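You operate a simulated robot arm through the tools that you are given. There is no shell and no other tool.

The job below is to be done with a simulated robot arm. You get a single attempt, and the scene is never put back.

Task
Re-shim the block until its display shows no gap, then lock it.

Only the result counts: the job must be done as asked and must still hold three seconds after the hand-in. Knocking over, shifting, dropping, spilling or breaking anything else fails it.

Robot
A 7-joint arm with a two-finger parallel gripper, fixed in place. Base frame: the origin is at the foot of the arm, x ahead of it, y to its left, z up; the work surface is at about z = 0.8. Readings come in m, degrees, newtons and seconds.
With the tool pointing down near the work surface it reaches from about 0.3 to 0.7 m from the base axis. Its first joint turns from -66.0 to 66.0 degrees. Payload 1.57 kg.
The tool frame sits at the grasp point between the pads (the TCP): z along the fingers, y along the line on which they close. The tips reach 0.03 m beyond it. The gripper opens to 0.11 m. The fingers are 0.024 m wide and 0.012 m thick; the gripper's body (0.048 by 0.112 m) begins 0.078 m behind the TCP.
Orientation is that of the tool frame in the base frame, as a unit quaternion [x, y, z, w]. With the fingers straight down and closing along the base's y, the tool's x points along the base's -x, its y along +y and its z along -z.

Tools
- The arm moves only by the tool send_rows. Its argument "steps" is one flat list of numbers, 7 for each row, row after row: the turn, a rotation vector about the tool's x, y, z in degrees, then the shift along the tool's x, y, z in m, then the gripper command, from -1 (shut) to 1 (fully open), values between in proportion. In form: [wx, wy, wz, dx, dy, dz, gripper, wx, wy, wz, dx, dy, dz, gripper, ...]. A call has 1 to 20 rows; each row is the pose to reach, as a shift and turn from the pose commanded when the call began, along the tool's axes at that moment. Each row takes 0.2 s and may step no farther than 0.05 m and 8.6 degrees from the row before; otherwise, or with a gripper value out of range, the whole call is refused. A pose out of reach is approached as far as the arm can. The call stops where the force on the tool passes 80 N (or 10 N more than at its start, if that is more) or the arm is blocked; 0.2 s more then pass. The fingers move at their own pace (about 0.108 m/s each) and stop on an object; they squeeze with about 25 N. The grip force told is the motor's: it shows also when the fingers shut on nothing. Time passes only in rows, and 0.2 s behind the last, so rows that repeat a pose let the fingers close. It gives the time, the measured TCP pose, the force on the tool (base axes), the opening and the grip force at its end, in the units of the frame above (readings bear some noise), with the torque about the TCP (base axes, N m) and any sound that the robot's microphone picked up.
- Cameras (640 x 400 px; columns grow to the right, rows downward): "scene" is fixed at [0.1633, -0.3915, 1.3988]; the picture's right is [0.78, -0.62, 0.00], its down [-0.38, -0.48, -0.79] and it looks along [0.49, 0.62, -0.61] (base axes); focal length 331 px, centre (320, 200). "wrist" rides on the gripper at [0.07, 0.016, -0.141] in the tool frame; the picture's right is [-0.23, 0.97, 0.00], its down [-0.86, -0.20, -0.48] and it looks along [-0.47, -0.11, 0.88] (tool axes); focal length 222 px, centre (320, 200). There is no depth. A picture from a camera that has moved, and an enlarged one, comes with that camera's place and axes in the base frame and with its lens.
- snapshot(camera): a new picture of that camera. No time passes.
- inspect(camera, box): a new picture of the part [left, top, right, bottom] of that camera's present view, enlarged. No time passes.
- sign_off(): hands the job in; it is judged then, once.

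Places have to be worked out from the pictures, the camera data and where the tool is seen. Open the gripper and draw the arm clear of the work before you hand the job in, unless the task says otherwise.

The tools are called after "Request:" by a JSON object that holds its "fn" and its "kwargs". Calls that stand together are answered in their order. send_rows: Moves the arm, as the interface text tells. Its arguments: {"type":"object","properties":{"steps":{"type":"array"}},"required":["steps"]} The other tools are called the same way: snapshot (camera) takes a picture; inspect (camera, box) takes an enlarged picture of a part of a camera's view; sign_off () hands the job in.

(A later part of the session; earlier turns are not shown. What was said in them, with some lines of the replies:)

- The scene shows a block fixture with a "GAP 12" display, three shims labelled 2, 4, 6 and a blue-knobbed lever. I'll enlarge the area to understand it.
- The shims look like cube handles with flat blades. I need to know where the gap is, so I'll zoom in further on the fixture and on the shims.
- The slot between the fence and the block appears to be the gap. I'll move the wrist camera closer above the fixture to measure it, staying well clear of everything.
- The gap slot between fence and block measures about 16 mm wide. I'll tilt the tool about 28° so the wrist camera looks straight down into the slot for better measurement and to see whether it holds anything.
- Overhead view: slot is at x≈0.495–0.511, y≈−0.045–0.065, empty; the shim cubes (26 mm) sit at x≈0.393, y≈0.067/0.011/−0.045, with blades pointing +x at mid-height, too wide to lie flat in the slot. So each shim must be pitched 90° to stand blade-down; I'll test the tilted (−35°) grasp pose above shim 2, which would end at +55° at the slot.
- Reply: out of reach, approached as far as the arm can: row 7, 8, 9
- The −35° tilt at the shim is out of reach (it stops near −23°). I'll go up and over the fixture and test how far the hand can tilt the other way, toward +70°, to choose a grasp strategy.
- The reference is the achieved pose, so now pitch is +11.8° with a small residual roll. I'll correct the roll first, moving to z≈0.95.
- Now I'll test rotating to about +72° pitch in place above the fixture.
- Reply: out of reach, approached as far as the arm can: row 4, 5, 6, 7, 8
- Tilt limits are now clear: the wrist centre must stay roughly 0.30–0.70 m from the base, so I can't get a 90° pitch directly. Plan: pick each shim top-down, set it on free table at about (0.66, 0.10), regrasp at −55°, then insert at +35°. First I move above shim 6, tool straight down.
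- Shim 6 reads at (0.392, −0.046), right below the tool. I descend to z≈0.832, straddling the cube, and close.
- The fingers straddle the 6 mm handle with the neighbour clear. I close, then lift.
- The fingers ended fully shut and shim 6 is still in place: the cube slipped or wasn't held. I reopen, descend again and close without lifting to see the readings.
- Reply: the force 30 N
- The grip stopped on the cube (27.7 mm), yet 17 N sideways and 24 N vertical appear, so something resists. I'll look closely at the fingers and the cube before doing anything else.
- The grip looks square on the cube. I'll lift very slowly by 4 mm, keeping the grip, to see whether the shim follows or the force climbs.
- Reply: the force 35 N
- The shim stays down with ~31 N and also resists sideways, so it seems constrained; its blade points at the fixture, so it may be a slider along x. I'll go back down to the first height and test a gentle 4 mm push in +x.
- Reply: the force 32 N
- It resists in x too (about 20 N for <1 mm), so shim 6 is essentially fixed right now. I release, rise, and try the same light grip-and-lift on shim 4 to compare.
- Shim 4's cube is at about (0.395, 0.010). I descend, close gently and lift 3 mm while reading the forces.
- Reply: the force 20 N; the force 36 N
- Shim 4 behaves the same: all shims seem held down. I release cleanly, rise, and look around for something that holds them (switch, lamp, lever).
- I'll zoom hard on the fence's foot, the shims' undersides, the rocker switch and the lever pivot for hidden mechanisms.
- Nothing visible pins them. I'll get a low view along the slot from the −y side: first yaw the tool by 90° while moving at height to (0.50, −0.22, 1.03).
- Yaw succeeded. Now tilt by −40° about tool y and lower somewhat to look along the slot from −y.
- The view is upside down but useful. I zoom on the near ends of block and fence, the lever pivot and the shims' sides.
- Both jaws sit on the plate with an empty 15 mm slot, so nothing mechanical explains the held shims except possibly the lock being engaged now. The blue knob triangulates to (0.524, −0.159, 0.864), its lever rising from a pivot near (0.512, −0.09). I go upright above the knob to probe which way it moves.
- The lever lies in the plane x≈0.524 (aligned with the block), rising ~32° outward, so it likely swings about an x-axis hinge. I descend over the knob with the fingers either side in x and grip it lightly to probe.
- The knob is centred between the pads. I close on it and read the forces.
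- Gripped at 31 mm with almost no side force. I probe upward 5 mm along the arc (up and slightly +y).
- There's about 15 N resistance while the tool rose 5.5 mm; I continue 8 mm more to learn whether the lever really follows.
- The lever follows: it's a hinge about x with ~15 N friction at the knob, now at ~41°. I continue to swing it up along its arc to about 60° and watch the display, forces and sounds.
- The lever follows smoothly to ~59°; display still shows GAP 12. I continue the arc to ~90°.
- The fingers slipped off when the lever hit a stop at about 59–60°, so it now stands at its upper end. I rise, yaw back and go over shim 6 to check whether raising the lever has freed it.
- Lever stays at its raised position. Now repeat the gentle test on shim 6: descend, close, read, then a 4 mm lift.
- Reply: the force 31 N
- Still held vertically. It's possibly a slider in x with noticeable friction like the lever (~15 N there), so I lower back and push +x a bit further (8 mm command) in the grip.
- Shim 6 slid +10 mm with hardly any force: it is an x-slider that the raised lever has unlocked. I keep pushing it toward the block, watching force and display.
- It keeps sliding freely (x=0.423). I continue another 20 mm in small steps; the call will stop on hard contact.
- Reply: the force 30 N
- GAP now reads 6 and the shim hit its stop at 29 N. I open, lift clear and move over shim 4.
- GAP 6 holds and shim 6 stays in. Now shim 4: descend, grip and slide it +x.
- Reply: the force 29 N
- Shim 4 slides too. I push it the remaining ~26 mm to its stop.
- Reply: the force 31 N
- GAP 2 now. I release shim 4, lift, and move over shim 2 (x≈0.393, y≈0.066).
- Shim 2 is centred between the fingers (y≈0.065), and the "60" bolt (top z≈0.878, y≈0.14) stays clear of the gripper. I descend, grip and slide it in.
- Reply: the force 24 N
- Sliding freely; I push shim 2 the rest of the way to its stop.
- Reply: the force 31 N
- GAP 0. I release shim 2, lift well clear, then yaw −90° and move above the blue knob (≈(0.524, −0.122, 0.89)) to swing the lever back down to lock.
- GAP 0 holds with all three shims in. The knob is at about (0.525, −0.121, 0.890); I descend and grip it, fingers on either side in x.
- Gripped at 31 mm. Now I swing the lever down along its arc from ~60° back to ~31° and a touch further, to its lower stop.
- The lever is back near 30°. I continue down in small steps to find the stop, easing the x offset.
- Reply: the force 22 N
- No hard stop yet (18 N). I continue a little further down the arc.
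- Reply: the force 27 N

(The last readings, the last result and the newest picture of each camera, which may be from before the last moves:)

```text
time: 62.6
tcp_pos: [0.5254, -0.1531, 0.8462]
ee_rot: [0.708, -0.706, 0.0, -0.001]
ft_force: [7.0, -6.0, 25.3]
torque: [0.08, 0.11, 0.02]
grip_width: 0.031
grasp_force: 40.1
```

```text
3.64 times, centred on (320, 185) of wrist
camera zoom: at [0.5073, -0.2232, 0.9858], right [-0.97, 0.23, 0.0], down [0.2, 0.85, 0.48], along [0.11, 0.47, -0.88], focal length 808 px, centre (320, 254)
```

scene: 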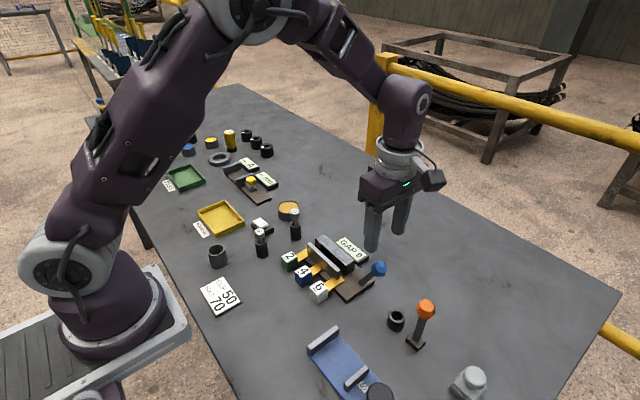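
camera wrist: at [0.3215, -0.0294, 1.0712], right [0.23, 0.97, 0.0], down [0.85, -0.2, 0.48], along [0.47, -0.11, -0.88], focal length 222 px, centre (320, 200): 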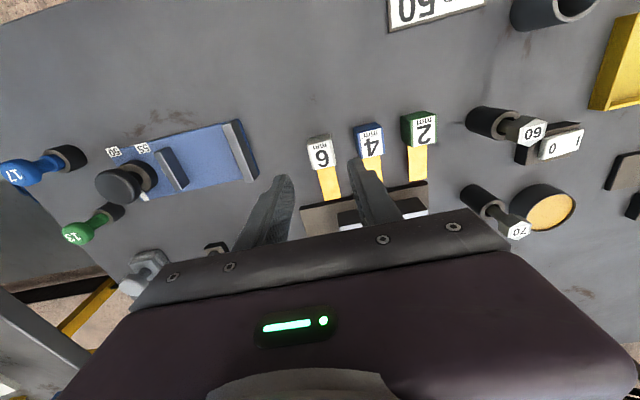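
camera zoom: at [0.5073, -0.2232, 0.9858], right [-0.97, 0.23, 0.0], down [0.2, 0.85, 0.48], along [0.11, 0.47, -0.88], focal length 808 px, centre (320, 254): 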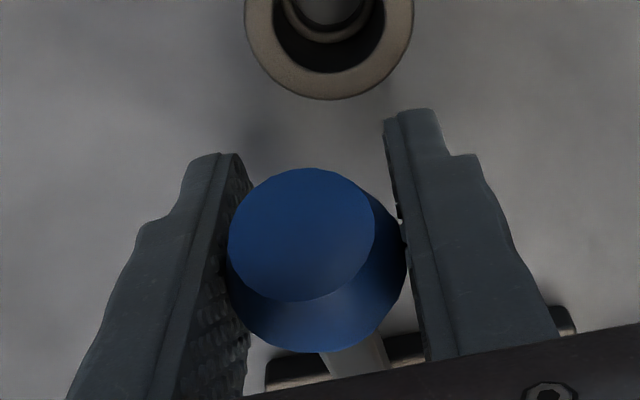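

The knob is now slipping in the grip at 25 N, so the lever is at its lower stop. I open, lift straight up and compare the lever with its initial pose.

Request:
{"fn": "send_rows", "kwargs": {"steps": [0, 0, 0, 0, 0, -0.002, 0.1, 0, 0, 0, 0, 0, -0.002, 0.1, 0, 0, 0, 0, 0, -0.002, 0.1, 0, 0, 0, 0, 0, -0.04, 0.1, 0, 0, 0, 0, 0, -0.085, 0.1, 0, 0, 0, 0, 0, -0.13, 0.5, 0, 0, 0, 0.03, 0.04, -0.17, 1, 0, 0, 0, 0.04, 0.08, -0.19, 1, 0, 0, 0, 0.04, 0.12, -0.2, 1]}}

Request:
{"fn": "inspect", "kwargs": {"camera": "scene", "box": [240, 200, 440, 325]}}

Request:
{"fn": "inspect", "kwargs": {"camera": "scene", "box": [350, 270, 405, 305]}}

Request:
{"fn": "snapshot", "kwargs": {"camera": "scene"}}

```text
refused: row 7 steps farther than a row can; nothing moved
```

```text
3.20 times, centred on (340, 262) of scene
camera zoom: at [0.1631, -0.3915, 1.3988], right [0.78, -0.62, 0.0], down [-0.38, -0.48, -0.8], along [0.49, 0.62, -0.61], focal length 1061 px, centre (256, 0)
```

zoom: 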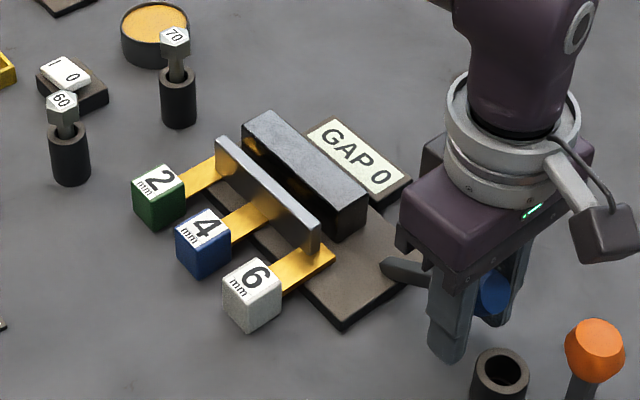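

```text
11.43 times, centred on (378, 288) of scene
camera zoom: at [0.1631, -0.3915, 1.3988], right [0.78, -0.62, 0.0], down [-0.38, -0.48, -0.8], along [0.49, 0.62, -0.61], focal length 3788 px, centre (-337, -800)
```

zoom: 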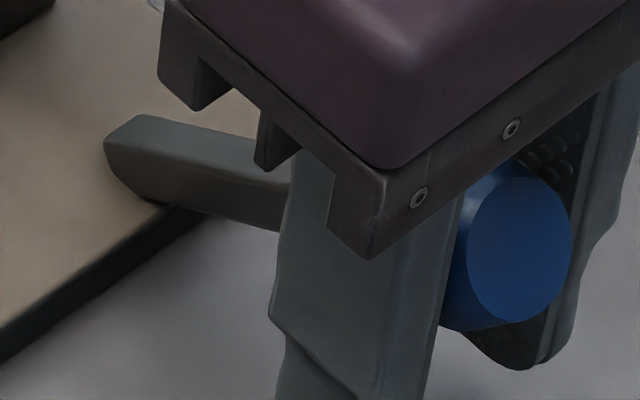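

```text
taken
```

scene: 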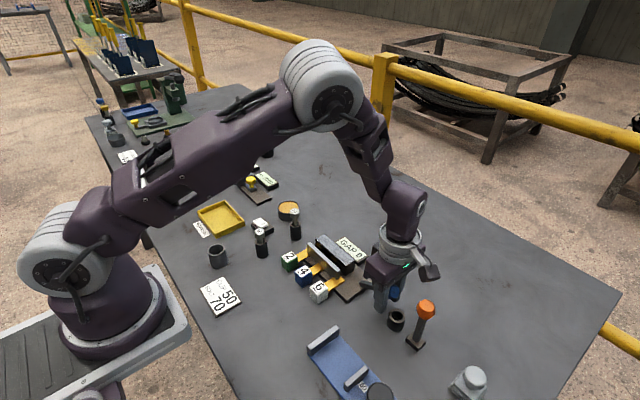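

The call was refused for an overlong step, nothing moved; the knob in the zoom coincides with its initial locked position. I resend with smaller steps, lifting straight up first.

Request:
{"fn": "send_rows", "kwargs": {"steps": [0, 0, 0, 0, 0, -0.002, 0.1, 0, 0, 0, 0, 0, -0.002, 0.1, 0, 0, 0, 0, 0, -0.002, 0.1, 0, 0, 0, 0, 0, -0.04, 0.1, 0, 0, 0, 0, 0, -0.08, 0.1, 0, 0, 0, 0, 0, -0.12, 0.5, 0, 0, 0, 0, 0.02, -0.15, 1, 0, 0, 0, 0, 0.05, -0.17, 1, 0, 0, 0, 0, 0.09, -0.18, 1]}}

Request:
{"fn": "inspect", "kwargs": {"camera": "scene", "box": [240, 200, 440, 325]}}

Request:
{"fn": "inspect", "kwargs": {"camera": "scene", "box": [350, 270, 405, 305]}}

Request:
{"fn": "snapshot", "kwargs": {"camera": "scene"}}

```text
time: 64.6
tcp_pos: [0.4352, -0.1566, 1.025]
ee_rot: [0.708, -0.706, -0.002, 0.0]
ft_force: [-0.8, -0.7, -0.5]
torque: [0.02, -0.01, 0.01]
grip_width: 0.1099
grasp_force: 0.1
```

```text
3.20 times, centred on (340, 262) of scene
camera zoom: at [0.1633, -0.3915, 1.3988], right [0.78, -0.62, 0.0], down [-0.38, -0.48, -0.79], along [0.49, 0.62, -0.61], focal length 1061 px, centre (256, 0)
```

zoom: 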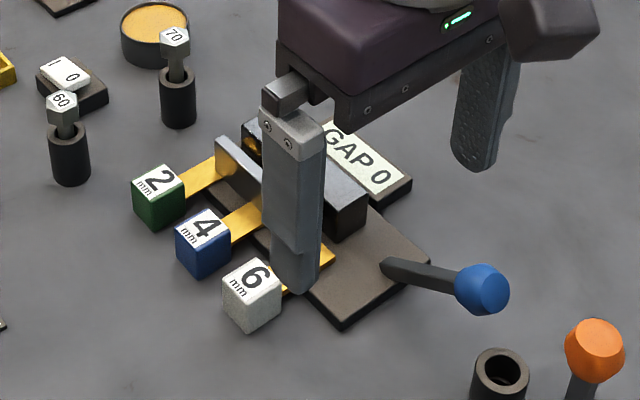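

```text
11.43 times, centred on (378, 288) of scene
camera zoom: at [0.1633, -0.3915, 1.3988], right [0.78, -0.62, 0.0], down [-0.38, -0.48, -0.79], along [0.49, 0.62, -0.61], focal length 3788 px, centre (-337, -800)
```

zoom: 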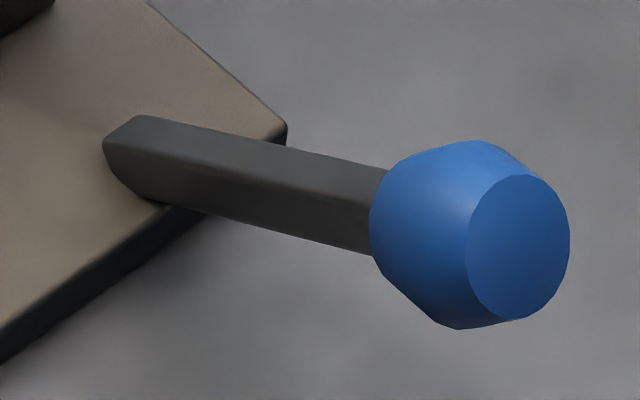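

```text
taken
```

scene: 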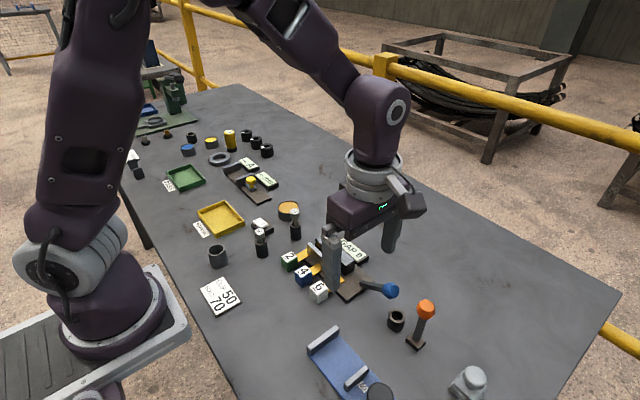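

The lever is exactly at its initial (locked) pose, GAP 0 is displayed, and everything else is in place. I withdraw the arm higher and back, then check once more.

Request:
{"fn": "send_rows", "kwargs": {"steps": [0, 0, 0, 0, 0.01, -0.03, 1, 0, 0, 0, 0, 0.02, -0.06, 1, 0, 0, 0, 0, 0.03, -0.09, 1, 0, 0, 0, 0, 0.04, -0.12, 1, 0, 0, 0, 0, 0.04, -0.12, 1, 0, 0, 0, 0, 0.04, -0.12, 1]}}

Request:
{"fn": "inspect", "kwargs": {"camera": "scene", "box": [240, 200, 440, 325]}}

```text
time: 66.0
tcp_pos: [0.3948, -0.1576, 1.1444]
ee_rot: [0.707, -0.707, 0.0, 0.0]
ft_force: [-0.2, -0.1, -0.4]
torque: [0.02, 0.03, 0.01]
grip_width: 0.1103
grasp_force: 0.1
```

```text
3.20 times, centred on (340, 262) of scene
camera zoom: at [0.1633, -0.3915, 1.3988], right [0.78, -0.62, 0.0], down [-0.38, -0.48, -0.79], along [0.49, 0.62, -0.61], focal length 1061 px, centre (256, 0)
```

zoom: 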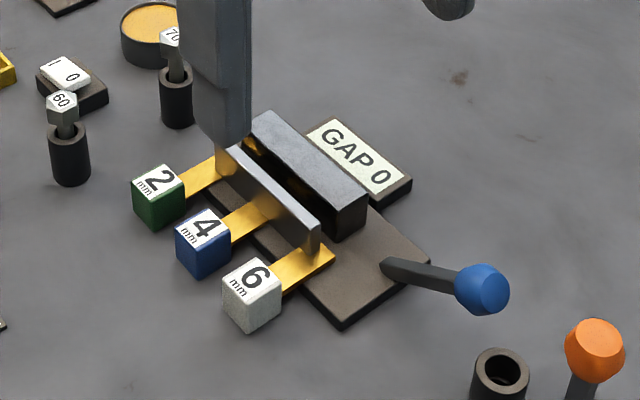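

The display reads GAP 0, all three shims are in, the lever is locked at its lower stop, and the gripper is open and clear. I hand the job in.

Request:
{"fn": "sign_off", "kwargs": {}}

```text
The job is handed in.
```

The block is re-shimmed and locked, and I've handed the job in. The display reads GAP 0, and the blue lever is back at its lower stop.

- **Shims:** the gap started at 12, and all three shims (6, 4 and 2 mm) were needed. Each one is pushed in to its stop.
- **Lock:** the lever turned out to be locked at the start, which held the shims in place. I raised it to unlock, slid the shims in, then swung it back to its starting position. I judged the lock by the lever being back where it started and did not push on a shim again to test it.
- **Surroundings:** nothing else on the table appeared to have moved. The gripper is open and the arm is clear of the work.

The hand-in was accepted, but no verdict was shown.
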